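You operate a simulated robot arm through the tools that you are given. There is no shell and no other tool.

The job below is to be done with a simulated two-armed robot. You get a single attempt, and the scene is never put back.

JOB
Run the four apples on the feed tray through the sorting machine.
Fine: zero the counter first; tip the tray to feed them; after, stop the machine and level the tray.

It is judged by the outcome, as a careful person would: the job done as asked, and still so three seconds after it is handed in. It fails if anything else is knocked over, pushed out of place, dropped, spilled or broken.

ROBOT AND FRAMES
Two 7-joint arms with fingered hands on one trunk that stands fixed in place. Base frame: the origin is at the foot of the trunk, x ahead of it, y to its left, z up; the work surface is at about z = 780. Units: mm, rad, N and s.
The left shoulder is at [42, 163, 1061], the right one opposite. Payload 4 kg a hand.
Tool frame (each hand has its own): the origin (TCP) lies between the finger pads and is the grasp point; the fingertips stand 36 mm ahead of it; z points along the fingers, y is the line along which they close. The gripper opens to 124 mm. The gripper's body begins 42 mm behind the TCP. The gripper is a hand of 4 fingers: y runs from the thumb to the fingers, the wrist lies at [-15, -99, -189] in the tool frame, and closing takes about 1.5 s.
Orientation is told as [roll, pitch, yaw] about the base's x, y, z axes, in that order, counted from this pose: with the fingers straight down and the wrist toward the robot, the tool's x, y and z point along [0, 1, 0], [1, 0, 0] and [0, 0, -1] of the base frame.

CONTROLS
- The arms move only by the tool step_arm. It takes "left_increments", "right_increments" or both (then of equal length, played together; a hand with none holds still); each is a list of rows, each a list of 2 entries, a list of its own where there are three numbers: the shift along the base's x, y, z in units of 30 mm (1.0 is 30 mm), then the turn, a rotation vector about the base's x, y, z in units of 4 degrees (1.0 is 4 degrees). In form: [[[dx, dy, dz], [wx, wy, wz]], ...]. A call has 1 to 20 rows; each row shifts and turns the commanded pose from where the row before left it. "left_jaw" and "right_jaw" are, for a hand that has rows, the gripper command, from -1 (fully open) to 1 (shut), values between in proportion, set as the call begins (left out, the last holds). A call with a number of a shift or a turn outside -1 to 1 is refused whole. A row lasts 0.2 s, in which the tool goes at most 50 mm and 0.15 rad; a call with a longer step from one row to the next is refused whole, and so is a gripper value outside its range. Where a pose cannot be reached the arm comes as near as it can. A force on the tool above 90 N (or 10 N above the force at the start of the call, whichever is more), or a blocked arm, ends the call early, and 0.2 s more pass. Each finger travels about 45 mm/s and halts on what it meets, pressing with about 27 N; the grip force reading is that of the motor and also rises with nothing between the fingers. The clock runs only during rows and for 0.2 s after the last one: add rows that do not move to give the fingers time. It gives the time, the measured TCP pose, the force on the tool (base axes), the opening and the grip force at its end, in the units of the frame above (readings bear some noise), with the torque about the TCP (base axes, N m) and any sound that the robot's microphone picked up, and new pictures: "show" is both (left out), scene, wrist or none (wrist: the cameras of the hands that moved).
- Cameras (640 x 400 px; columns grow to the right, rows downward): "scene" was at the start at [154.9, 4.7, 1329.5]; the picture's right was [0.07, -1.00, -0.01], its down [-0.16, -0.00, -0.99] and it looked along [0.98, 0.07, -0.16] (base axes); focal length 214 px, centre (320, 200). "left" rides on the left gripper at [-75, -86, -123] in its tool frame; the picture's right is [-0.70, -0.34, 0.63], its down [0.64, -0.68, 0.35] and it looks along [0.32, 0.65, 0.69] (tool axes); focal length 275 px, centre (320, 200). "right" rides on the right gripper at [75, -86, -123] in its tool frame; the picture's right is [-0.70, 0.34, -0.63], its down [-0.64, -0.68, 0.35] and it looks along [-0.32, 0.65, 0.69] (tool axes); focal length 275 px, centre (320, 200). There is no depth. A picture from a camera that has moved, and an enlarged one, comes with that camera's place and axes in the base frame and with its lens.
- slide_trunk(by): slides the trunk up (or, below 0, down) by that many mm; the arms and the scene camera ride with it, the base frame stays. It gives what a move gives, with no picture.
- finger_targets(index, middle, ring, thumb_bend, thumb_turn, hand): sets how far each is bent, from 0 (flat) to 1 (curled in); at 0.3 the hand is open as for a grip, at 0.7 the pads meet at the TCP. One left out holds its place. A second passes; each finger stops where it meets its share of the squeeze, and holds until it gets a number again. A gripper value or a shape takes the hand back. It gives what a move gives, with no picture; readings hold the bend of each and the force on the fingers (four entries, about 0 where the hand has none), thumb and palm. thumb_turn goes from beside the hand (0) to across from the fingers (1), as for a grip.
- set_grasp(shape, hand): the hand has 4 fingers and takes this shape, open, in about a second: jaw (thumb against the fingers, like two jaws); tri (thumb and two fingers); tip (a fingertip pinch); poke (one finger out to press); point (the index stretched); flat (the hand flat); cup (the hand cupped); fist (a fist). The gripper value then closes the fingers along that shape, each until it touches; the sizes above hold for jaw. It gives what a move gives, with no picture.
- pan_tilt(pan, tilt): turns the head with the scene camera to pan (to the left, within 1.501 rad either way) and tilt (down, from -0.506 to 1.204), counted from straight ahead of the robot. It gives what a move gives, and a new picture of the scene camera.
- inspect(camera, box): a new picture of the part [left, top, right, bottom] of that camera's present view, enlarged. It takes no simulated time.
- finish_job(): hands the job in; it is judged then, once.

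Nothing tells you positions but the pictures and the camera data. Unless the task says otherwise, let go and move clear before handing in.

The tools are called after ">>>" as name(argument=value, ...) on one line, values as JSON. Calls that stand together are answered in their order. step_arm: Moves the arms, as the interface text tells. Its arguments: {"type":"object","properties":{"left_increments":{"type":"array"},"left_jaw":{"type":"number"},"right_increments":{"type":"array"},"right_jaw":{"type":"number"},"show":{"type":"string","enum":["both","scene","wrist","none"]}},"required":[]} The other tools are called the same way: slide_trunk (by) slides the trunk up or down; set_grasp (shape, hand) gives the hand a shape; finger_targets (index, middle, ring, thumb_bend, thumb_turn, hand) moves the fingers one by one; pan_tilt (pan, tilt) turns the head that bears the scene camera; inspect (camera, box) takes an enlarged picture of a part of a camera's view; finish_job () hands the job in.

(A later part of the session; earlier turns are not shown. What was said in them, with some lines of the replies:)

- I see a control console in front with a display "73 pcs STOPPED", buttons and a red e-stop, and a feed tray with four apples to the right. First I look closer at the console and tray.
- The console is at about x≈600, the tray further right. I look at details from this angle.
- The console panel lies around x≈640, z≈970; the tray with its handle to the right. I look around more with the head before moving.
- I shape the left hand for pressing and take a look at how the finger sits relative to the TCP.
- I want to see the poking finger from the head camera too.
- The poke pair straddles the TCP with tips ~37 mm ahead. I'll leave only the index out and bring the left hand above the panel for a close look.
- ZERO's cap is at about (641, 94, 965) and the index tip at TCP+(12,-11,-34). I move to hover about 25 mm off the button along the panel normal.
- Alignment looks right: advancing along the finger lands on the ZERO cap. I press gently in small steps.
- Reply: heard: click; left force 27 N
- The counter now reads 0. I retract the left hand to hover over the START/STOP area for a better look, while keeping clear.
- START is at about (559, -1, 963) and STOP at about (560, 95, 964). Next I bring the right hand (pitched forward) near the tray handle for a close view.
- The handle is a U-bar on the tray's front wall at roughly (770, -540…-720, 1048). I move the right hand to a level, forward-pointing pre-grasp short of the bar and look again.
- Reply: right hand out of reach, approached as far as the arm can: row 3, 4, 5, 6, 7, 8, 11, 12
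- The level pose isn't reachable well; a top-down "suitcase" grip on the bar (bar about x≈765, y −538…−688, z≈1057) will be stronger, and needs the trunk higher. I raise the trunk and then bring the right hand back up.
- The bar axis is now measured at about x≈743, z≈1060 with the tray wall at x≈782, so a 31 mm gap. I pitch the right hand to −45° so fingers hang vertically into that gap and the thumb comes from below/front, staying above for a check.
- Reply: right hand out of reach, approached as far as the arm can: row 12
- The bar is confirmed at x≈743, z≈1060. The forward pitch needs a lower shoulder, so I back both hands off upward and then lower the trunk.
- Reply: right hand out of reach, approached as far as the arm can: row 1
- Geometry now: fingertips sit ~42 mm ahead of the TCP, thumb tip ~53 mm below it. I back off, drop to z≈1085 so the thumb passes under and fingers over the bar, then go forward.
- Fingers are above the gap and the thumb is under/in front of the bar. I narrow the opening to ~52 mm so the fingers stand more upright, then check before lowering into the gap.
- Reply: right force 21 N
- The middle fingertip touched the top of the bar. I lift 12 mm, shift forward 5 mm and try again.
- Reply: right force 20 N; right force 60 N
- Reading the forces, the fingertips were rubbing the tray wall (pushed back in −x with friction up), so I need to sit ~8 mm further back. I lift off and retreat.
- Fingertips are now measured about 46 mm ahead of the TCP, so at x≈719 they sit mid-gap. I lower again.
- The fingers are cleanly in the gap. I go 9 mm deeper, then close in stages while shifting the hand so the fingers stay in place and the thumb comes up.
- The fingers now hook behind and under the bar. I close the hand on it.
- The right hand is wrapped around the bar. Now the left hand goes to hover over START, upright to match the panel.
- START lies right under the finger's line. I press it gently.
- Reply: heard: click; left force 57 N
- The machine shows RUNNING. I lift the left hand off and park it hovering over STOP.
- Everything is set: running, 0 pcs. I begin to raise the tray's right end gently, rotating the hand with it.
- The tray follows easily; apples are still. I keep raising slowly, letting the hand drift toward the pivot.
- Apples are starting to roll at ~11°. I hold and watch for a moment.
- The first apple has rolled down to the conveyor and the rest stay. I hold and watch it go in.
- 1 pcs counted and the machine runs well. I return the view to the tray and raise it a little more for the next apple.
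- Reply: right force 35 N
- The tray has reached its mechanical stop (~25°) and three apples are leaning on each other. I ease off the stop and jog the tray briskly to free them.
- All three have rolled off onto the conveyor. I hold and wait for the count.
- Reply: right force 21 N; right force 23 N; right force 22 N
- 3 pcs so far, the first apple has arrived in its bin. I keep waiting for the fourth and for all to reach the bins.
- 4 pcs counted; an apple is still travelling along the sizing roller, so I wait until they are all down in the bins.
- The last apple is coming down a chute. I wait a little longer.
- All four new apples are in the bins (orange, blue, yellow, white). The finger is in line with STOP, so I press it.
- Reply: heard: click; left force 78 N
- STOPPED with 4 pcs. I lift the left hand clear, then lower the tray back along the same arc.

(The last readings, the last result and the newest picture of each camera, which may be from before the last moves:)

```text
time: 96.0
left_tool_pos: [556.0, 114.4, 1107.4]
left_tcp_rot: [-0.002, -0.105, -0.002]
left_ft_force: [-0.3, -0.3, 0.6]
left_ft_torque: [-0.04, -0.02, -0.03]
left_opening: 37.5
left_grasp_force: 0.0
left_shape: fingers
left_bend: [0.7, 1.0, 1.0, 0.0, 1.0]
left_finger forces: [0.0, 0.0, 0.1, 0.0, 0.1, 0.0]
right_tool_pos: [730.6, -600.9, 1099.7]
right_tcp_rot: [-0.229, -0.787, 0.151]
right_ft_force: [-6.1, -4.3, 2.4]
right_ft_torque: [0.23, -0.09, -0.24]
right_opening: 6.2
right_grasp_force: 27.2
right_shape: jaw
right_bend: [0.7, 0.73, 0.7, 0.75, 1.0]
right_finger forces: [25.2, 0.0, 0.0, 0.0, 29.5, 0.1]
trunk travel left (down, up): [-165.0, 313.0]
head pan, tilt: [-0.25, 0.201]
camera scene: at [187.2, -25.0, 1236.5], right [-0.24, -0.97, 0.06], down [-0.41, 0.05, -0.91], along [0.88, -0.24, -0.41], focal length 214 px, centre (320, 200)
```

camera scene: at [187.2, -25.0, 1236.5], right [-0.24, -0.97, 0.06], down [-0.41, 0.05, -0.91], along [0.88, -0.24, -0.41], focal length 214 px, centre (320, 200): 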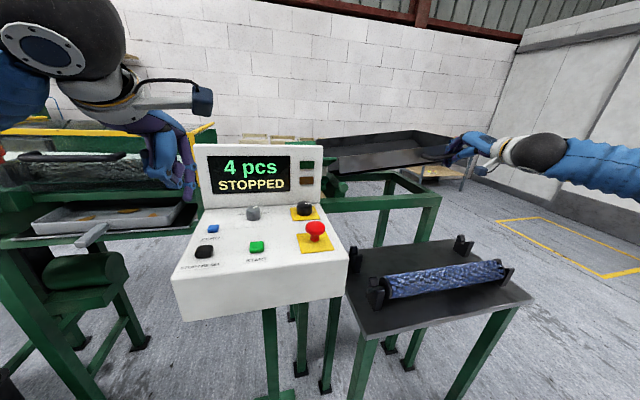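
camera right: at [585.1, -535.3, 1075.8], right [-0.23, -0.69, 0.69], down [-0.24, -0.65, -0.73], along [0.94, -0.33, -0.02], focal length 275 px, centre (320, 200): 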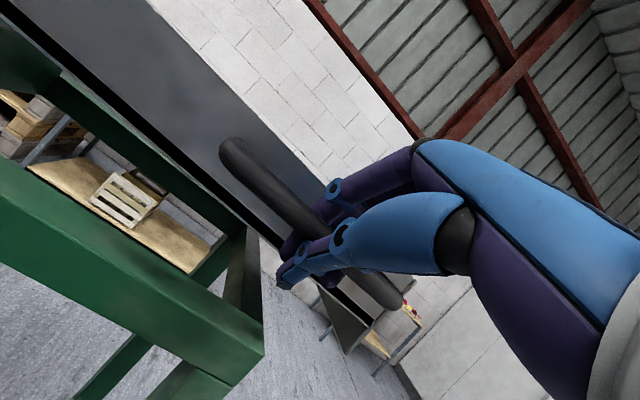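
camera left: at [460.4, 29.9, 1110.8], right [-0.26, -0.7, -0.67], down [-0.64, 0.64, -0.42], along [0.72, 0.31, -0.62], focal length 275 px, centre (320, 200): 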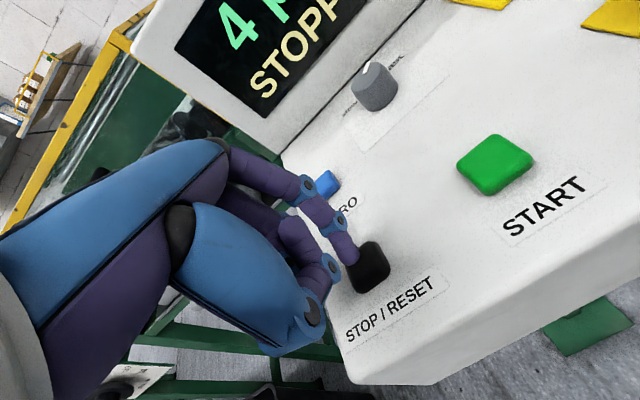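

>>> step_arm(right_increments=[[[0, -0.0473, -0.1527], [0.21, 0, 0]], [[0, -0.0473, -0.1527], [0.21, 0, 0]], [[0, -0.0473, -0.1527], [0.21, 0, 0]], [[0, -0.0473, -0.1527], [0.21, 0, 0]], [[0, -0.0473, -0.1527], [0.21, 0, 0]], [[0, -0.02, -0.13], [0.21, 0, 0]], [[0, -0.02, -0.13], [0.21, 0, 0]], [[0, -0.02, -0.13], [0.21, 0, 0]]], show="scene")

>>> inspect(camera="scene", box=[280, 110, 520, 260])

```text
time: 97.8
left_tool_pos: [555.9, 115.0, 1106.8]
left_tcp_rot: [0.0, -0.104, 0.001]
left_ft_force: [0.4, -0.6, 0.4]
left_ft_torque: [0.04, 0.01, -0.01]
left_opening: 37.5
left_grasp_force: 0.0
left_shape: fingers
left_bend: [0.7, 1.0, 1.0, 0.0, 1.0]
left_finger forces: [0.1, 0.0, 0.0, 0.0, 0.0, 0.0]
right_tool_pos: [730.7, -610.3, 1064.8]
right_tcp_rot: [-0.064, -0.796, 0.034]
right_ft_force: [-6.8, 4.2, 1.0]
right_ft_torque: [0.07, -0.09, -0.11]
right_opening: 5.9
right_grasp_force: 26.7
right_shape: jaw
right_bend: [0.7, 0.73, 0.7, 0.75, 1.0]
right_finger forces: [24.1, 0.0, 0.0, 0.0, 29.0, 0.0]
trunk travel left (down, up): [-165.0, 313.0]
head pan, tilt: [-0.25, 0.201]
camera scene: at [187.3, -24.3, 1236.5], right [-0.24, -0.97, 0.06], down [-0.41, 0.05, -0.91], along [0.88, -0.24, -0.41], focal length 214 px, centre (320, 200)
```

scene: 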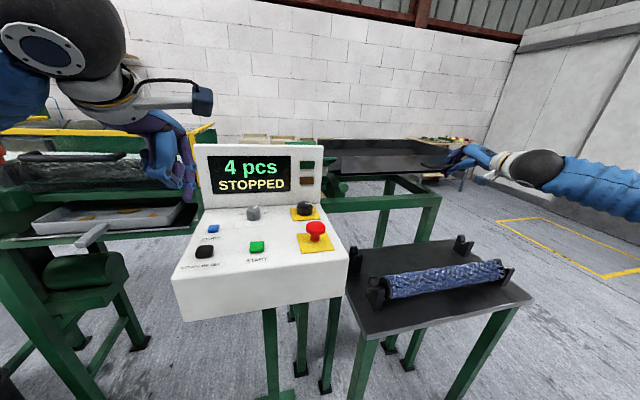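

```text
2.67 times, centred on (400, 185) of scene
camera zoom: at [187.3, -24.3, 1236.5], right [-0.24, -0.97, 0.06], down [-0.41, 0.05, -0.91], along [0.88, -0.24, -0.41], focal length 572 px, centre (107, 240)
```

zoom: 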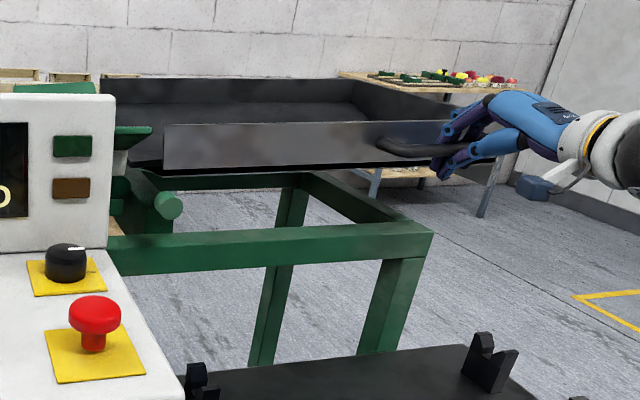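

>>> step_arm(right_increments=[[[0, -0.015, -0.1], [0.15, 0, 0]], [[0, -0.015, -0.1], [0.15, 0, 0]], [[0, -0.01, -0.1], [0.15, 0, 0]], [[0, 0, -0.08], [0.1, 0, 0]], [[0, 0, 0], [0, 0, 0]]], show="scene")

>>> inspect(camera="scene", box=[160, 80, 480, 280])

```text
time: 99.0
left_tool_pos: [556.6, 114.3, 1106.3]
left_tcp_rot: [0.001, -0.105, 0.0]
left_ft_force: [0.2, 1.0, 0.5]
left_ft_torque: [-0.01, -0.02, 0.02]
left_opening: 37.6
left_grasp_force: 0.1
left_shape: fingers
left_bend: [0.7, 1.0, 1.0, 0.0, 1.0]
left_finger forces: [0.0, 0.1, 0.1, 0.0, 0.1, 0.0]
right_tool_pos: [730.4, -611.8, 1055.6]
right_tcp_rot: [-0.012, -0.796, -0.005]
right_ft_force: [-5.7, 1.2, 1.2]
right_ft_torque: [0.14, -0.06, -0.19]
right_opening: 5.9
right_grasp_force: 27.1
right_shape: jaw
right_bend: [0.7, 0.73, 0.7, 0.75, 1.0]
right_finger forces: [24.5, 0.1, 0.0, 0.0, 28.3, 0.0]
trunk travel left (down, up): [-165.0, 313.0]
head pan, tilt: [-0.25, 0.201]
camera scene: at [187.2, -24.5, 1236.6], right [-0.24, -0.97, 0.06], down [-0.41, 0.05, -0.91], along [0.88, -0.24, -0.41], focal length 214 px, centre (320, 200)
```

scene: 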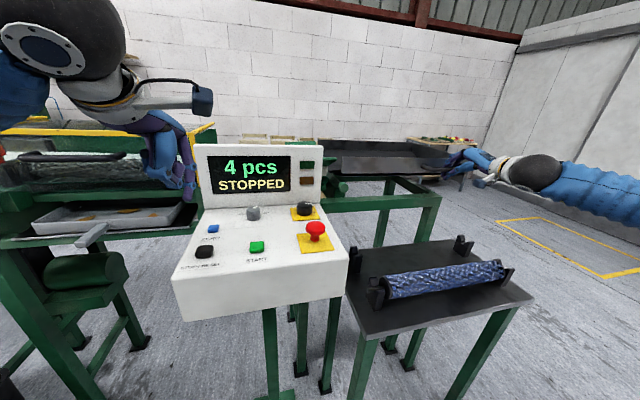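

```text
2.00 times, centred on (320, 180) of scene
camera zoom: at [187.2, -24.5, 1236.6], right [-0.24, -0.97, 0.06], down [-0.41, 0.05, -0.91], along [0.88, -0.24, -0.41], focal length 429 px, centre (320, 240)
```

zoom: 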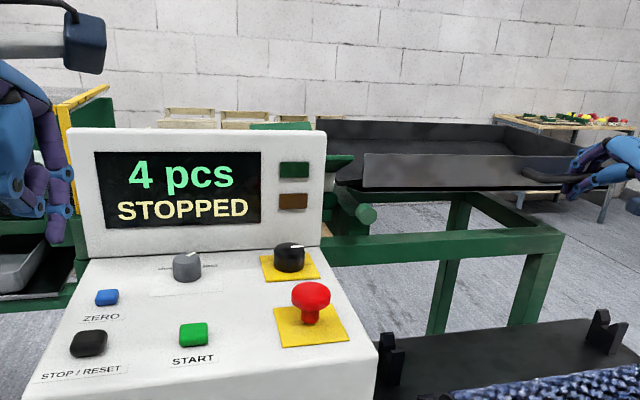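

The tray looks close to its original place. I lower in tiny steps to feel for its rest stop.

>>> step_arm(right_increments=[[[0, 0, -0.05], [0.05, 0, 0]], [[0, 0, -0.05], [0.05, 0, 0]], [[0, 0, 0], [0, 0, 0]]], show="none")

>>> inspect(camera="right", box=[0, 0, 640, 400])

>>> inspect(camera="scene", box=[300, 120, 460, 220])

```text
time: 99.8
left_tool_pos: [555.4, 115.5, 1106.5]
left_tcp_rot: [0.002, -0.105, 0.002]
left_ft_force: [-0.4, -0.1, 0.5]
left_ft_torque: [0.01, -0.03, 0.02]
left_opening: 37.5
left_grasp_force: 0.1
left_shape: fingers
left_bend: [0.7, 1.0, 1.0, 0.0, 1.0]
left_finger forces: [0.0, 0.0, 0.0, 0.1, 0.1, 0.0]
right_tool_pos: [731.0, -611.5, 1053.0]
right_tcp_rot: [-0.001, -0.798, -0.013]
right_ft_force: [-5.5, -1.6, 1.3]
right_ft_torque: [0.21, -0.06, -0.2]
right_opening: 5.8
right_grasp_force: 27.4
right_shape: jaw
right_bend: [0.7, 0.73, 0.7, 0.75, 1.0]
right_finger forces: [25.3, 0.1, 0.0, 0.0, 28.4, 0.0]
trunk travel left (down, up): [-165.0, 313.0]
head pan, tilt: [-0.25, 0.201]
```

```text
1.00 times, centred on (320, 200) of right (not enlarged: the box is as wide or as high as the picture)
camera zoom: at [584.7, -535.0, 1075.8], right [-0.23, -0.69, 0.68], down [-0.24, -0.64, -0.73], along [0.94, -0.33, -0.02], focal length 275 px, centre (320, 200)
```

zoom: 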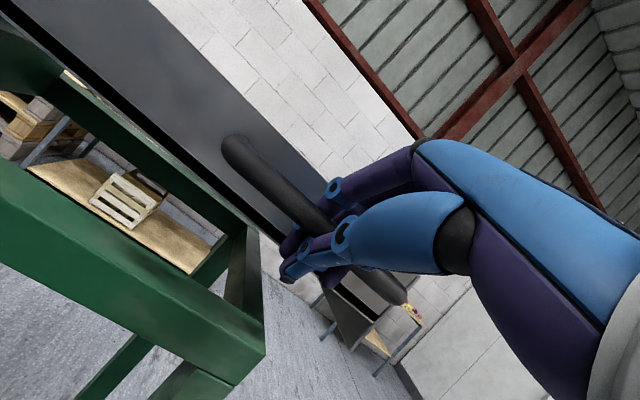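

```text
4.00 times, centred on (380, 170) of scene
camera zoom: at [187.3, -24.7, 1236.5], right [-0.24, -0.97, 0.06], down [-0.41, 0.05, -0.91], along [0.88, -0.24, -0.41], focal length 858 px, centre (80, 320)
```

zoom: 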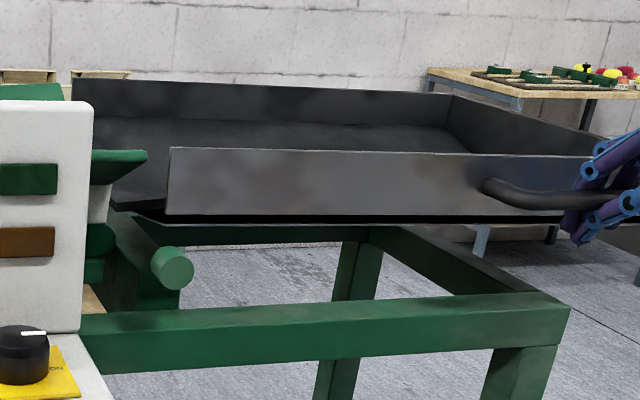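

>>> inspect(camera="right", box=[200, 150, 440, 300])

>>> inspect(camera="scene", box=[160, 80, 480, 280])

```text
2.67 times, centred on (320, 225) of right
camera zoom: at [584.7, -535.0, 1075.8], right [-0.23, -0.69, 0.68], down [-0.24, -0.64, -0.73], along [0.94, -0.33, -0.02], focal length 734 px, centre (320, 133)
```

zoom: 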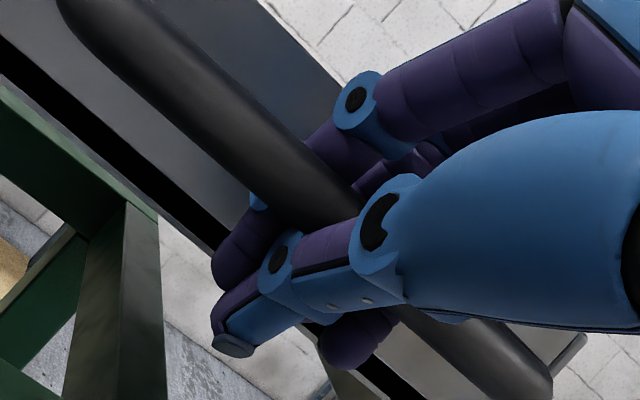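

```text
2.00 times, centred on (320, 180) of scene
camera zoom: at [187.3, -24.7, 1236.5], right [-0.24, -0.97, 0.06], down [-0.41, 0.05, -0.91], along [0.88, -0.24, -0.41], focal length 429 px, centre (320, 240)
```

zoom: 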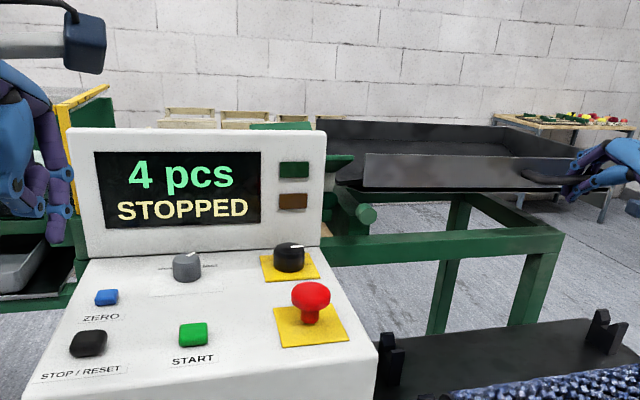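

>>> step_arm(right_increments=[[[0, 0, -0.05], [0.06, 0, 0]], [[0, 0, -0.05], [0.06, 0, 0]], [[0, 0, 0], [0, 0, 0]]], show="none")

>>> inspect(camera="right", box=[200, 150, 440, 300])

>>> inspect(camera="scene", box=[280, 110, 520, 260])

```text
time: 100.6
left_tool_pos: [555.2, 114.7, 1108.1]
left_tcp_rot: [0.001, -0.103, 0.0]
left_ft_force: [0.1, -1.0, 0.4]
left_ft_torque: [-0.02, 0.04, 0.01]
left_opening: 37.3
left_grasp_force: 0.0
left_shape: fingers
left_bend: [0.7, 1.0, 1.0, 0.0, 1.0]
left_finger forces: [0.0, 0.0, 0.0, 0.0, 0.0, 0.0]
right_tool_pos: [729.7, -612.3, 1049.1]
right_tcp_rot: [0.013, -0.798, -0.022]
right_ft_force: [-4.5, -3.7, 2.3]
right_ft_torque: [0.19, -0.06, -0.2]
right_opening: 5.7
right_grasp_force: 26.5
right_shape: jaw
right_bend: [0.7, 0.73, 0.7, 0.75, 1.0]
right_finger forces: [25.9, 0.1, 0.0, 0.0, 27.8, 0.0]
trunk travel left (down, up): [-165.0, 313.0]
head pan, tilt: [-0.25, 0.201]
```

```text
2.67 times, centred on (320, 225) of right
camera zoom: at [584.6, -535.4, 1073.4], right [-0.23, -0.7, 0.68], down [-0.24, -0.64, -0.73], along [0.94, -0.33, -0.02], focal length 734 px, centre (320, 133)
```

zoom: 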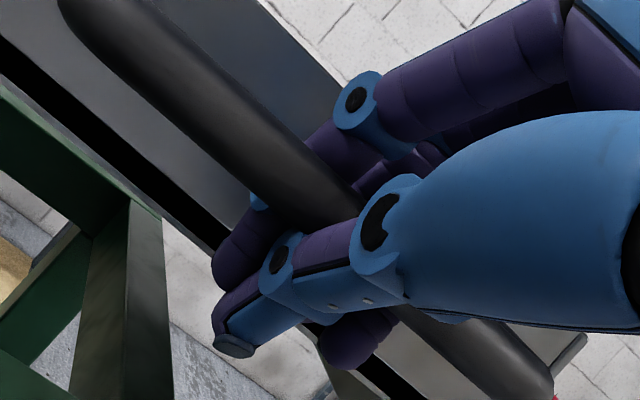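

```text
2.67 times, centred on (400, 185) of scene
camera zoom: at [187.3, -24.8, 1236.6], right [-0.24, -0.97, 0.06], down [-0.41, 0.05, -0.91], along [0.88, -0.24, -0.41], focal length 572 px, centre (107, 240)
```

zoom: 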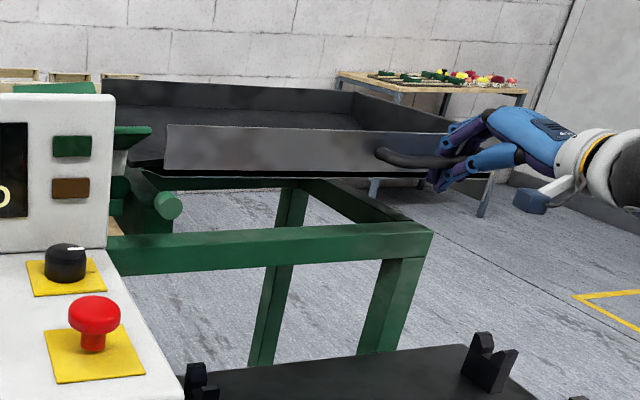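

>>> step_arm(right_increments=[[[0, 0, -0.05], [0.06, 0, 0]], [[0, 0, 0], [0, 0, 0]]], show="none")

>>> step_arm(right_increments=[[[0, 0, -0.05], [0.06, 0, 0]], [[0, 0, 0], [0, 0, 0]]], show="none")

>>> inspect(camera="right", box=[200, 150, 440, 300])

```text
time: 101.2
left_tool_pos: [555.6, 113.7, 1107.6]
left_tcp_rot: [-0.001, -0.104, -0.001]
left_ft_force: [0.4, -0.5, 0.1]
left_ft_torque: [0.02, -0.01, 0.01]
left_opening: 37.3
left_grasp_force: 0.2
left_shape: fingers
left_bend: [0.7, 1.0, 1.0, 0.0, 1.0]
left_finger forces: [0.0, 0.1, 0.0, 0.1, 0.0, 0.0]
right_tool_pos: [729.5, -611.7, 1047.9]
right_tcp_rot: [0.018, -0.797, -0.026]
right_ft_force: [-3.9, -4.3, 4.1]
right_ft_torque: [0.25, -0.06, -0.25]
right_opening: 5.4
right_grasp_force: 26.6
right_shape: jaw
right_bend: [0.7, 0.73, 0.7, 0.75, 1.0]
right_finger forces: [26.5, 0.1, 0.0, 0.0, 27.7, 0.1]
trunk travel left (down, up): [-165.0, 313.0]
head pan, tilt: [-0.25, 0.201]
```

```text
time: 101.8
left_tool_pos: [555.1, 115.2, 1108.3]
left_tcp_rot: [0.0, -0.103, 0.0]
left_ft_force: [-0.4, -0.3, 0.5]
left_ft_torque: [-0.01, 0.02, 0.03]
left_opening: 37.5
left_grasp_force: 0.0
left_shape: fingers
left_bend: [0.7, 1.0, 1.0, 0.0, 1.0]
left_finger forces: [0.0, 0.0, 0.1, 0.0, 0.0, 0.1]
right_tool_pos: [730.5, -611.9, 1046.3]
right_tcp_rot: [0.023, -0.797, -0.028]
right_ft_force: [-3.6, -6.1, 7.3]
right_ft_torque: [0.28, -0.1, -0.29]
right_opening: 5.0
right_grasp_force: 27.3
right_shape: jaw
right_bend: [0.7, 0.73, 0.7, 0.75, 1.0]
right_finger forces: [27.5, 0.0, 0.2, 0.0, 26.3, 0.0]
trunk travel left (down, up): [-165.0, 313.0]
head pan, tilt: [-0.25, 0.201]
```

```text
2.67 times, centred on (320, 225) of right
camera zoom: at [584.4, -535.5, 1071.5], right [-0.23, -0.7, 0.67], down [-0.24, -0.63, -0.74], along [0.94, -0.33, -0.02], focal length 734 px, centre (320, 133)
```

zoom: 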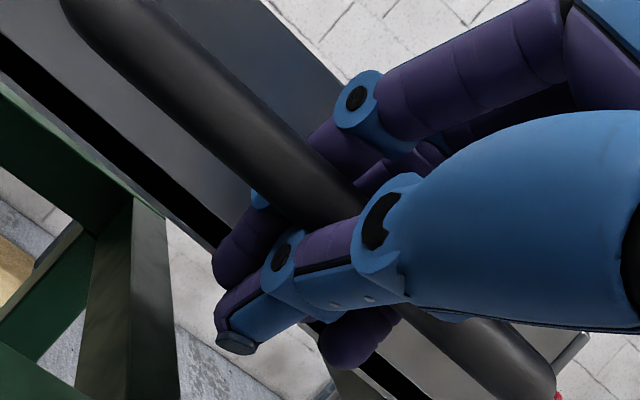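

The tray is now down on its stop (vertical force starts to build). I open the hand in stages, reversing the way it closed.

>>> step_arm(right_increments=[[[0, 0, 0.03], [0, 0, 0]], [[0, 0, 0], [0, 0, 0]], [[0, 0, 0], [0, 0, 0]], [[0, 0, 0], [0, 0, 0]]], right_jaw=0.55, show="wrist")

>>> inspect(camera="right", box=[200, 150, 440, 300])

>>> inspect(camera="scene", box=[280, 110, 520, 260])

```text
time: 102.8
left_tool_pos: [555.8, 115.1, 1107.4]
left_tcp_rot: [0.0, -0.105, 0.0]
left_ft_force: [0.5, -0.5, 0.5]
left_ft_torque: [-0.02, 0.0, 0.01]
left_opening: 37.3
left_grasp_force: 0.1
left_shape: fingers
left_bend: [0.7, 1.0, 1.0, 0.0, 1.0]
left_finger forces: [0.0, 0.1, 0.0, 0.1, 0.0, 0.0]
right_tool_pos: [730.8, -611.0, 1046.4]
right_tcp_rot: [0.022, -0.796, -0.031]
right_ft_force: [-1.2, 0.1, -0.4]
right_ft_torque: [-0.02, 0.0, 0.02]
right_opening: 27.5
right_grasp_force: 0.1
right_shape: jaw
right_bend: [0.56, 0.59, 0.57, 0.64, 1.0]
right_finger forces: [0.1, 0.8, 0.0, 0.0, 0.0, 0.0]
trunk travel left (down, up): [-165.0, 313.0]
head pan, tilt: [-0.25, 0.201]
camera right: at [585.2, -535.1, 1071.7], right [-0.23, -0.7, 0.67], down [-0.24, -0.63, -0.74], along [0.94, -0.33, -0.02], focal length 275 px, centre (320, 200)
```

right: 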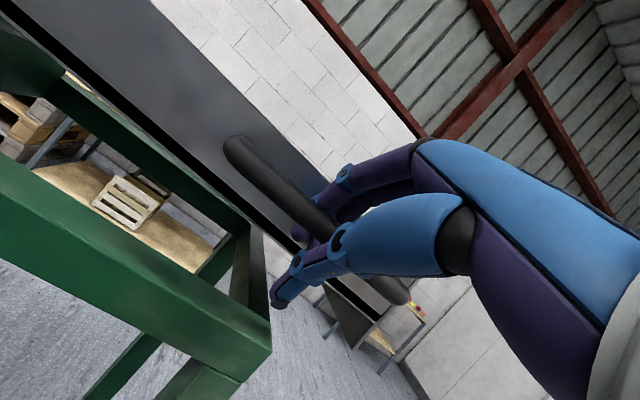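

```text
2.67 times, centred on (320, 225) of right
camera zoom: at [585.2, -535.1, 1071.7], right [-0.23, -0.7, 0.67], down [-0.24, -0.63, -0.74], along [0.94, -0.33, -0.02], focal length 734 px, centre (320, 133)
```

zoom: 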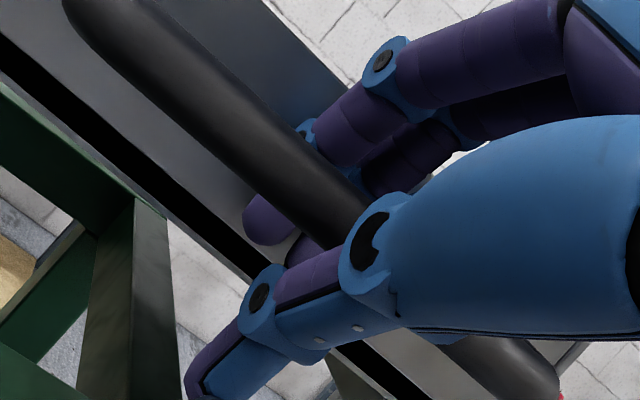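

```text
2.67 times, centred on (400, 185) of scene
camera zoom: at [187.7, -24.6, 1236.5], right [-0.24, -0.97, 0.06], down [-0.41, 0.05, -0.91], along [0.88, -0.24, -0.41], focal length 572 px, centre (107, 240)
```

zoom: 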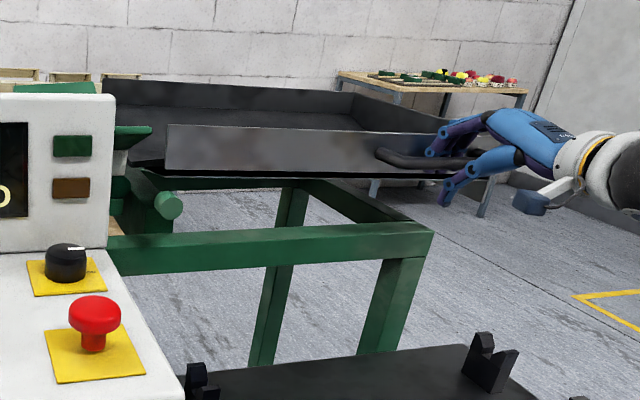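

>>> step_arm(right_increments=[[[-0.1, 0, -0.06], [0, 0, 0]], [[-0.1, 0, -0.06], [-0.2, 0, 0]]], right_jaw=0.34, show="none")

>>> step_arm(right_increments=[[[-0.1, 0, -0.04], [-0.2, 0, 0]], [[-0.1, 0, 0], [0, 0, 0]], [[0, 0, 0], [0, 0, 0]]], right_jaw=0.16, show="wrist")

>>> inspect(camera="right", box=[200, 150, 440, 300])

>>> inspect(camera="scene", box=[380, 110, 500, 185])

```text
time: 103.4
left_tool_pos: [555.7, 113.8, 1107.4]
left_tcp_rot: [0.0, -0.104, 0.001]
left_ft_force: [0.0, 0.4, 0.1]
left_ft_torque: [-0.02, 0.01, -0.01]
left_opening: 37.4
left_grasp_force: 0.1
left_shape: fingers
left_bend: [0.7, 1.0, 1.0, 0.0, 1.0]
left_finger forces: [0.0, 0.0, 0.0, 0.0, 0.1, 0.1]
right_tool_pos: [725.2, -610.9, 1042.9]
right_tcp_rot: [0.005, -0.799, -0.018]
right_ft_force: [-0.5, -0.7, -0.4]
right_ft_torque: [-0.01, 0.04, -0.01]
right_opening: 40.8
right_grasp_force: 0.0
right_shape: jaw
right_bend: [0.5, 0.53, 0.52, 0.61, 1.0]
right_finger forces: [0.0, 0.0, 0.0, 0.0, 0.1, 0.1]
trunk travel left (down, up): [-165.0, 313.0]
head pan, tilt: [-0.25, 0.201]
```

```text
time: 104.2
left_tool_pos: [556.1, 115.4, 1107.9]
left_tcp_rot: [0.0, -0.103, 0.001]
left_ft_force: [0.3, 1.0, -0.2]
left_ft_torque: [0.01, 0.01, 0.01]
left_opening: 37.2
left_grasp_force: 0.0
left_shape: fingers
left_bend: [0.7, 1.0, 1.0, 0.0, 1.0]
left_finger forces: [0.1, 0.0, 0.1, 0.0, 0.0, 0.0]
right_tool_pos: [719.8, -611.2, 1042.3]
right_tcp_rot: [-0.018, -0.797, 0.0]
right_ft_force: [-0.4, -0.5, -0.6]
right_ft_torque: [0.01, 0.01, -0.01]
right_opening: 51.6
right_grasp_force: 0.3
right_shape: jaw
right_bend: [0.45, 0.49, 0.48, 0.58, 1.0]
right_finger forces: [0.1, 0.1, 0.0, 0.0, 0.0, 0.1]
trunk travel left (down, up): [-165.0, 313.0]
head pan, tilt: [-0.25, 0.201]
camera right: at [573.1, -534.5, 1064.6], right [-0.23, -0.69, 0.69], down [-0.24, -0.65, -0.72], along [0.94, -0.33, -0.02], focal length 275 px, centre (320, 200)
```

right: 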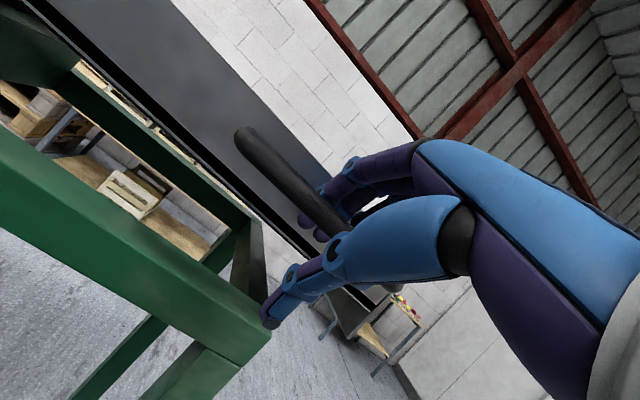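

```text
2.67 times, centred on (320, 225) of right
camera zoom: at [573.1, -534.5, 1064.6], right [-0.23, -0.69, 0.69], down [-0.24, -0.65, -0.72], along [0.94, -0.33, -0.02], focal length 734 px, centre (320, 133)
```

zoom: 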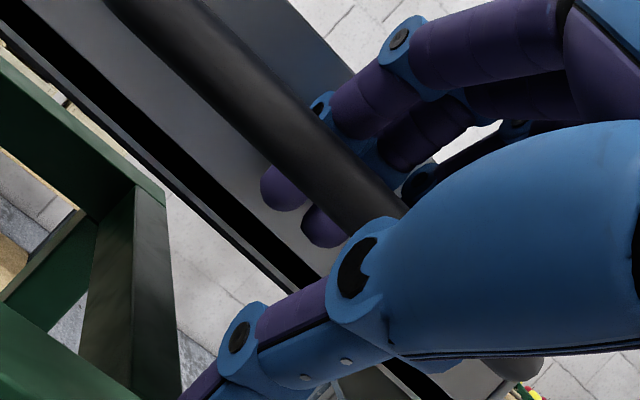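

```text
5.33 times, centred on (440, 148) of scene
camera zoom: at [187.8, -24.6, 1236.5], right [-0.24, -0.97, 0.06], down [-0.41, 0.05, -0.91], along [0.88, -0.24, -0.41], focal length 1144 px, centre (-320, 480)
```

zoom: 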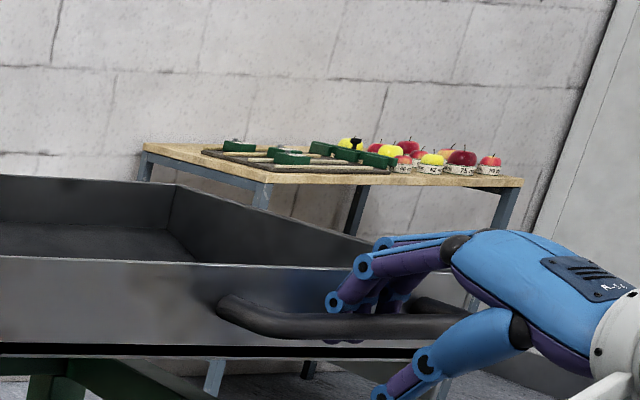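

No contact; the fingers hang free behind the bar. I lift straight up out of the gap, then back away.

>>> step_arm(right_increments=[[[0, 0, 0.2], [0, 0, 0]], [[0, 0, 0.2], [0, 0, 0]], [[0, 0, 0.2], [0, 0, 0]], [[0, 0, 0.25], [0, 0, 0]], [[0, 0, 0.25], [0, 0, 0]], [[0, 0, 0.25], [0, 0, 0]]], show="wrist")

>>> inspect(camera="scene", box=[380, 110, 500, 185])

```text
time: 105.6
left_tool_pos: [555.3, 114.1, 1107.4]
left_tcp_rot: [0.0, -0.104, 0.0]
left_ft_force: [0.3, -0.6, 0.0]
left_ft_torque: [-0.03, -0.01, -0.02]
left_opening: 37.7
left_grasp_force: 0.0
left_shape: fingers
left_bend: [0.7, 1.0, 1.0, 0.0, 1.0]
left_finger forces: [0.0, 0.0, 0.0, 0.0, 0.0, 0.0]
right_tool_pos: [719.6, -611.2, 1083.0]
right_tcp_rot: [-0.015, -0.796, -0.002]
right_ft_force: [0.4, -0.8, 0.8]
right_ft_torque: [0.04, 0.04, 0.01]
right_opening: 51.5
right_grasp_force: 0.0
right_shape: jaw
right_bend: [0.45, 0.49, 0.48, 0.58, 1.0]
right_finger forces: [0.1, 0.0, 0.0, 0.0, 0.0, 0.0]
trunk travel left (down, up): [-165.0, 313.0]
head pan, tilt: [-0.25, 0.201]
camera right: at [573.5, -534.6, 1105.5], right [-0.23, -0.69, 0.69], down [-0.24, -0.65, -0.72], along [0.94, -0.33, -0.02], focal length 275 px, centre (320, 200)
```

right: 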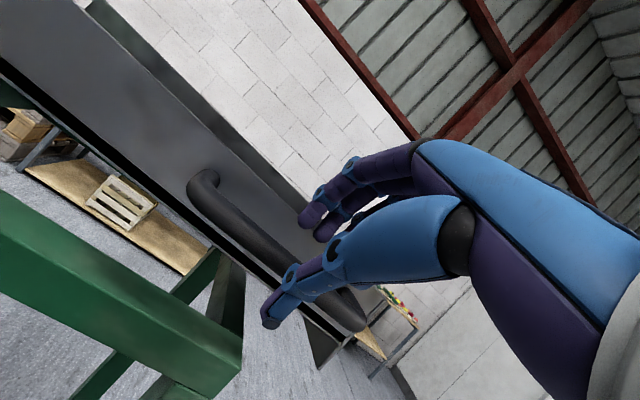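

```text
5.33 times, centred on (440, 148) of scene
camera zoom: at [187.8, -24.5, 1236.5], right [-0.24, -0.97, 0.06], down [-0.41, 0.05, -0.91], along [0.88, -0.24, -0.41], focal length 1144 px, centre (-320, 480)
```

zoom: 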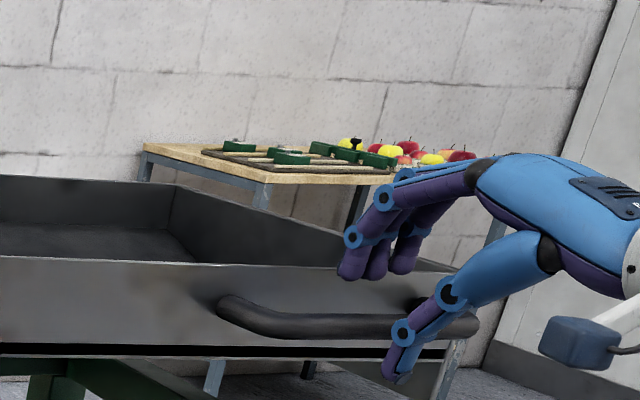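

>>> step_arm(right_increments=[[[-0.15, 0, 0.05], [0, 0, 0]], [[-0.4, 0, 0], [0, 0, 0]], [[-0.6, 0, 0], [0, 0, 0]], [[-0.8, 0, 0.1], [0, 0, 0]], [[-0.8, 0, 0.4], [0, 0, 0]], [[-0.8, 0, 0.6], [0, 0, 0]], [[-0.5, 0, 0.6], [0, 0, 0]]], right_jaw=-0.1, show="both")

>>> inspect(camera="scene", box=[160, 80, 480, 280])

>>> inspect(camera="scene", box=[320, 120, 480, 220])

```text
time: 107.2
left_tool_pos: [554.8, 114.6, 1107.6]
left_tcp_rot: [-0.001, -0.105, 0.001]
left_ft_force: [-0.2, -0.2, -0.6]
left_ft_torque: [-0.03, 0.05, 0.03]
left_opening: 37.3
left_grasp_force: 0.0
left_shape: fingers
left_bend: [0.7, 1.0, 1.0, 0.0, 1.0]
left_finger forces: [0.1, 0.0, 0.0, 0.0, 0.0, 0.0]
right_tool_pos: [596.9, -611.1, 1135.3]
right_tcp_rot: [-0.017, -0.797, -0.002]
right_ft_force: [0.1, 0.3, 0.1]
right_ft_torque: [0.01, 0.0, -0.01]
right_opening: 67.7
right_grasp_force: 0.0
right_shape: jaw
right_bend: [0.4, 0.44, 0.42, 0.54, 0.99]
right_finger forces: [0.1, 0.0, 0.0, 0.0, 0.0, 0.0]
trunk travel left (down, up): [-165.0, 313.0]
head pan, tilt: [-0.25, 0.201]
camera scene: at [187.3, -24.0, 1236.6], right [-0.24, -0.97, 0.06], down [-0.41, 0.05, -0.91], along [0.88, -0.24, -0.41], focal length 214 px, centre (320, 200)
camera right: at [451.4, -534.0, 1158.5], right [-0.23, -0.69, 0.69], down [-0.24, -0.65, -0.72], along [0.94, -0.33, -0.01], focal length 275 px, centre (320, 200)
```

scene: 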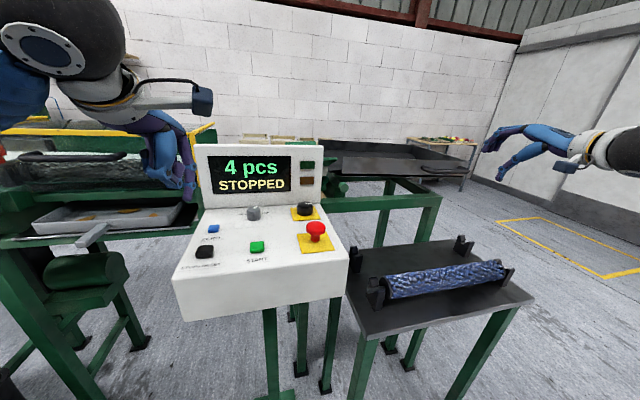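
right: 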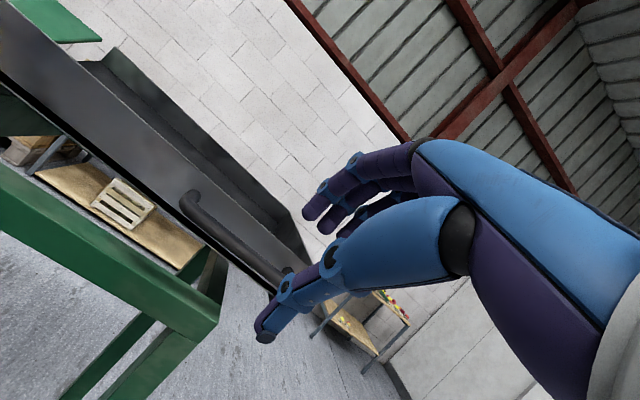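

```text
2.00 times, centred on (320, 180) of scene
camera zoom: at [187.3, -24.0, 1236.6], right [-0.24, -0.97, 0.06], down [-0.41, 0.05, -0.91], along [0.88, -0.24, -0.41], focal length 429 px, centre (320, 240)
```

zoom: 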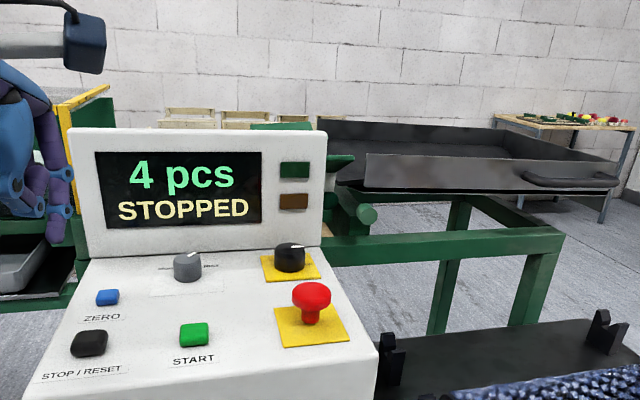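

```text
4.00 times, centred on (400, 170) of scene
camera zoom: at [187.3, -24.0, 1236.6], right [-0.24, -0.97, 0.06], down [-0.41, 0.05, -0.91], along [0.88, -0.24, -0.41], focal length 858 px, centre (0, 320)
```

zoom: 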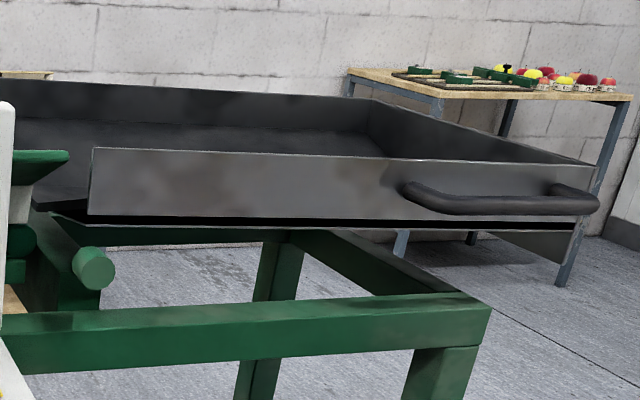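

The tray is empty and level-looking. I compare with the earlier view from the identical head pose.

>>> pan_tilt(pan=-0.4, tilt=0.3)

>>> inspect(camera="scene", box=[300, 80, 480, 192])

>>> inspect(camera="scene", box=[340, 90, 480, 178])

>>> inspect(camera="scene", box=[370, 100, 450, 150])

```text
time: 107.9
left_tool_pos: [554.9, 115.5, 1107.5]
left_tcp_rot: [0.001, -0.105, 0.0]
left_ft_force: [-0.1, -0.3, -0.5]
left_ft_torque: [0.02, -0.01, -0.01]
left_opening: 37.1
left_grasp_force: 0.1
left_shape: fingers
left_bend: [0.7, 1.0, 1.0, 0.0, 1.0]
left_finger forces: [0.0, 0.0, 0.0, 0.1, 0.1, 0.0]
right_tool_pos: [597.3, -612.8, 1134.7]
right_tcp_rot: [-0.017, -0.798, -0.001]
right_ft_force: [-0.6, 0.8, -0.3]
right_ft_torque: [0.0, -0.01, 0.02]
right_opening: 68.0
right_grasp_force: 0.1
right_shape: jaw
right_bend: [0.4, 0.44, 0.42, 0.54, 1.0]
right_finger forces: [0.0, 0.1, 0.0, 0.0, 0.0, 0.1]
trunk travel left (down, up): [-165.0, 313.0]
head pan, tilt: [-0.4, 0.3]
camera scene: at [181.4, -37.8, 1228.5], right [-0.38, -0.92, 0.09], down [-0.49, 0.11, -0.87], along [0.79, -0.37, -0.49], focal length 214 px, centre (320, 200)
```

scene: 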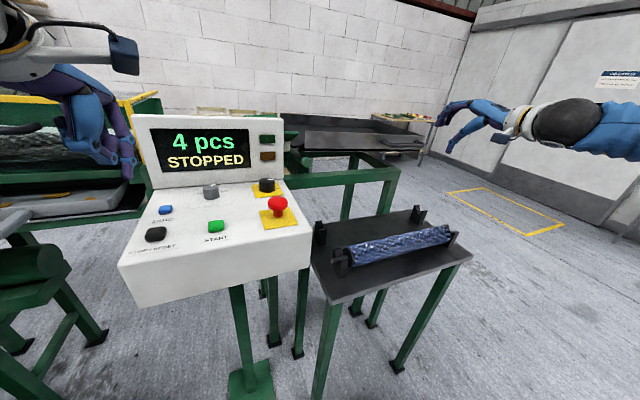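

```text
3.56 times, centred on (390, 136) of scene
camera zoom: at [181.4, -37.8, 1228.5], right [-0.38, -0.92, 0.09], down [-0.49, 0.11, -0.87], along [0.79, -0.37, -0.49], focal length 763 px, centre (71, 428)
```

zoom: 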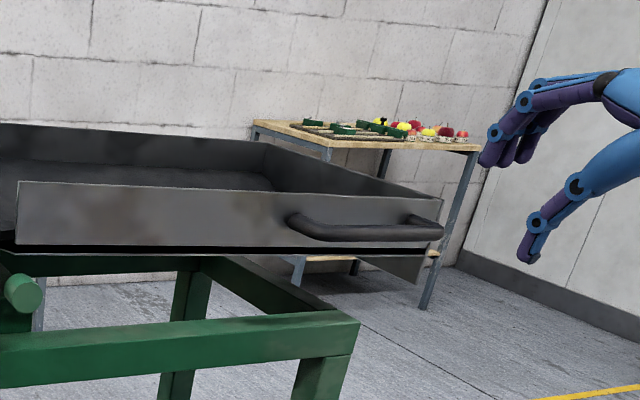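

```text
4.55 times, centred on (410, 134) of scene
camera zoom: at [181.4, -37.8, 1228.5], right [-0.38, -0.92, 0.09], down [-0.49, 0.11, -0.87], along [0.79, -0.37, -0.49], focal length 975 px, centre (-89, 500)
```

zoom: 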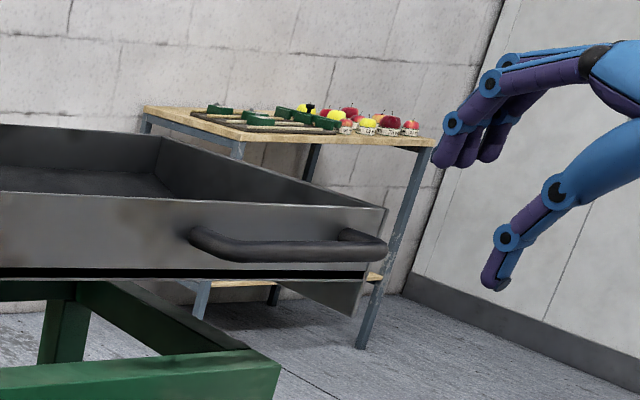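

```text
8.00 times, centred on (410, 125) of scene
camera zoom: at [181.4, -37.8, 1228.5], right [-0.38, -0.92, 0.09], down [-0.49, 0.11, -0.87], along [0.79, -0.37, -0.49], focal length 1716 px, centre (-400, 800)
```

zoom: 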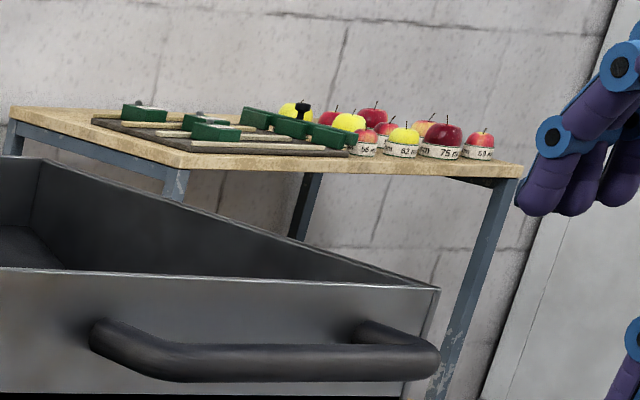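

The tray is exactly where it started. I raise the left hand well clear and check the outfeed bins and floor.

>>> step_arm(left_increments=[[[0, 0, 0.8], [0, 0, 0]], [[0, 0, 0.9], [0, 0, 0]], [[0, 0, 0.9], [0, 0, 0]], [[0, 0, 0.9], [0, 0, 0]], [[0, 0, 0.9], [0, 0, 0]], [[0, 0, 0.9], [0, 0, 0]]], right_increments=[[[-0.2, 0, 0.5], [0, 0, 0]], [[-0.2, 0, 0.5], [0, 0, 0]], [[0, 0, 0.5], [0, 0, 0]], [[0, 0, 0.5], [0, 0, 0]], [[0, 0, 0.5], [0, 0, 0]], [[0, 0, 0.5], [0, 0, 0]]], show="none")

>>> pan_tilt(pan=0.6, tilt=0.35)

>>> inspect(camera="scene", box=[0, 100, 320, 300])

>>> inspect(camera="scene", box=[320, 80, 640, 280])

>>> inspect(camera="left", box=[0, 0, 640, 400])

```text
time: 109.3
left_tool_pos: [555.9, 116.6, 1266.4]
left_tcp_rot: [0.001, -0.105, 0.0]
left_ft_force: [-0.2, 0.2, 0.4]
left_ft_torque: [0.01, 0.0, 0.01]
left_opening: 37.3
left_grasp_force: 0.1
left_shape: fingers
left_bend: [0.7, 1.0, 1.0, 0.0, 1.0]
left_finger forces: [0.0, 0.0, 0.0, 0.0, 0.0, 0.0]
right_tool_pos: [584.7, -611.7, 1225.6]
right_tcp_rot: [-0.018, -0.797, -0.002]
right_ft_force: [-0.2, 0.1, -0.5]
right_ft_torque: [0.02, 0.03, 0.0]
right_opening: 67.8
right_grasp_force: 0.0
right_shape: jaw
right_bend: [0.4, 0.44, 0.42, 0.54, 0.99]
right_finger forces: [0.0, 0.0, 0.1, 0.0, 0.1, 0.0]
trunk travel left (down, up): [-165.0, 313.0]
head pan, tilt: [-0.4, 0.3]
```

```text
time: 110.6
left_tool_pos: [554.4, 116.2, 1265.5]
left_tcp_rot: [-0.001, -0.104, 0.0]
left_ft_force: [-0.3, 0.5, 0.4]
left_ft_torque: [0.02, -0.02, 0.0]
left_opening: 37.5
left_grasp_force: 0.0
left_shape: fingers
left_bend: [0.7, 1.0, 1.0, 0.0, 1.0]
left_finger forces: [0.0, 0.0, 0.1, 0.1, 0.0, 0.0]
right_tool_pos: [586.2, -612.5, 1224.3]
right_tcp_rot: [-0.016, -0.797, -0.001]
right_ft_force: [-0.5, 0.2, -0.6]
right_ft_torque: [0.0, 0.03, -0.02]
right_opening: 67.9
right_grasp_force: 0.0
right_shape: jaw
right_bend: [0.4, 0.44, 0.42, 0.54, 1.0]
right_finger forces: [0.1, 0.0, 0.0, 0.0, 0.0, 0.1]
trunk travel left (down, up): [-165.0, 313.0]
head pan, tilt: [0.6, 0.351]
camera scene: at [171.4, 51.0, 1226.0], right [0.55, -0.83, -0.13], down [-0.49, -0.19, -0.85], along [0.67, 0.53, -0.51], focal length 214 px, centre (320, 200)
```

scene: 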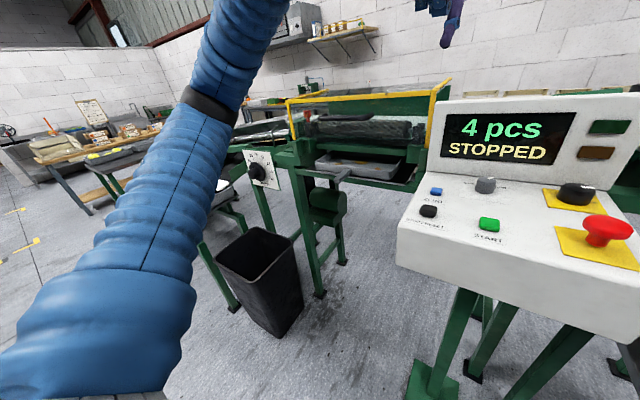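

```text
2.00 times, centred on (160, 200) of scene
camera zoom: at [171.4, 51.0, 1226.0], right [0.55, -0.83, -0.13], down [-0.49, -0.19, -0.85], along [0.67, 0.53, -0.51], focal length 429 px, centre (640, 200)
```

zoom: 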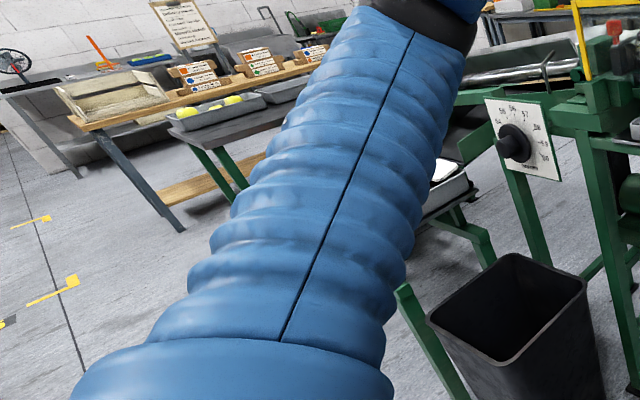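

```text
2.00 times, centred on (480, 180) of scene
camera zoom: at [171.4, 51.0, 1226.0], right [0.55, -0.83, -0.13], down [-0.49, -0.19, -0.85], along [0.67, 0.53, -0.51], focal length 429 px, centre (0, 240)
```

zoom: 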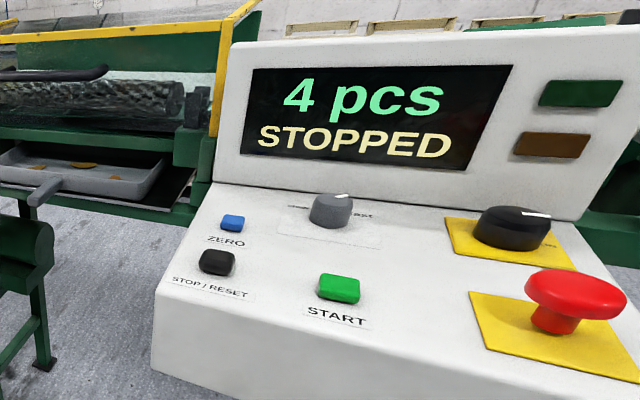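

```text
1.00 times, centred on (320, 200) of left (not enlarged: the box is as wide or as high as the picture)
camera zoom: at [458.5, 40.2, 1377.5], right [-0.27, -0.7, -0.67], down [-0.64, 0.64, -0.41], along [0.72, 0.32, -0.62], focal length 275 px, centre (320, 200)
```

zoom: 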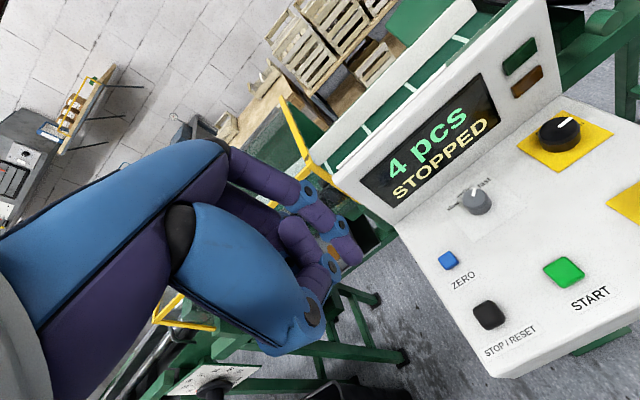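

The display reads 4 pcs and STOPPED, all four apples are in the outfeed bins, and the tray is empty and back on its stop. Both hands are clear and nothing else has moved, so I hand in the job.

>>> finish_job()

```text
The job is handed in.
```

The four apples went through the sorting machine, and the job is handed in. I don't have the judge's verdict.

- **Counter:** I zeroed it from 73 before starting the machine. It read 4 pcs at the end.
- **Feeding:** Tipping the tray slowly fed the first apple on its own. The other three were leaning on each other at the tray's full tilt. A short, brisk jog of the tray freed them, and they rolled onto the conveyor together.
- **Bins:** I waited until all four apples had dropped: one each in the orange, blue, yellow and white bins. The blue bin already held one apple.
- **Machine and tray:** The machine shows STOPPED. The tray is empty, down on its stop, and matches its starting position in the camera view.
- **Surroundings:** Both hands are clear, and I saw nothing knocked over or left on the floor.
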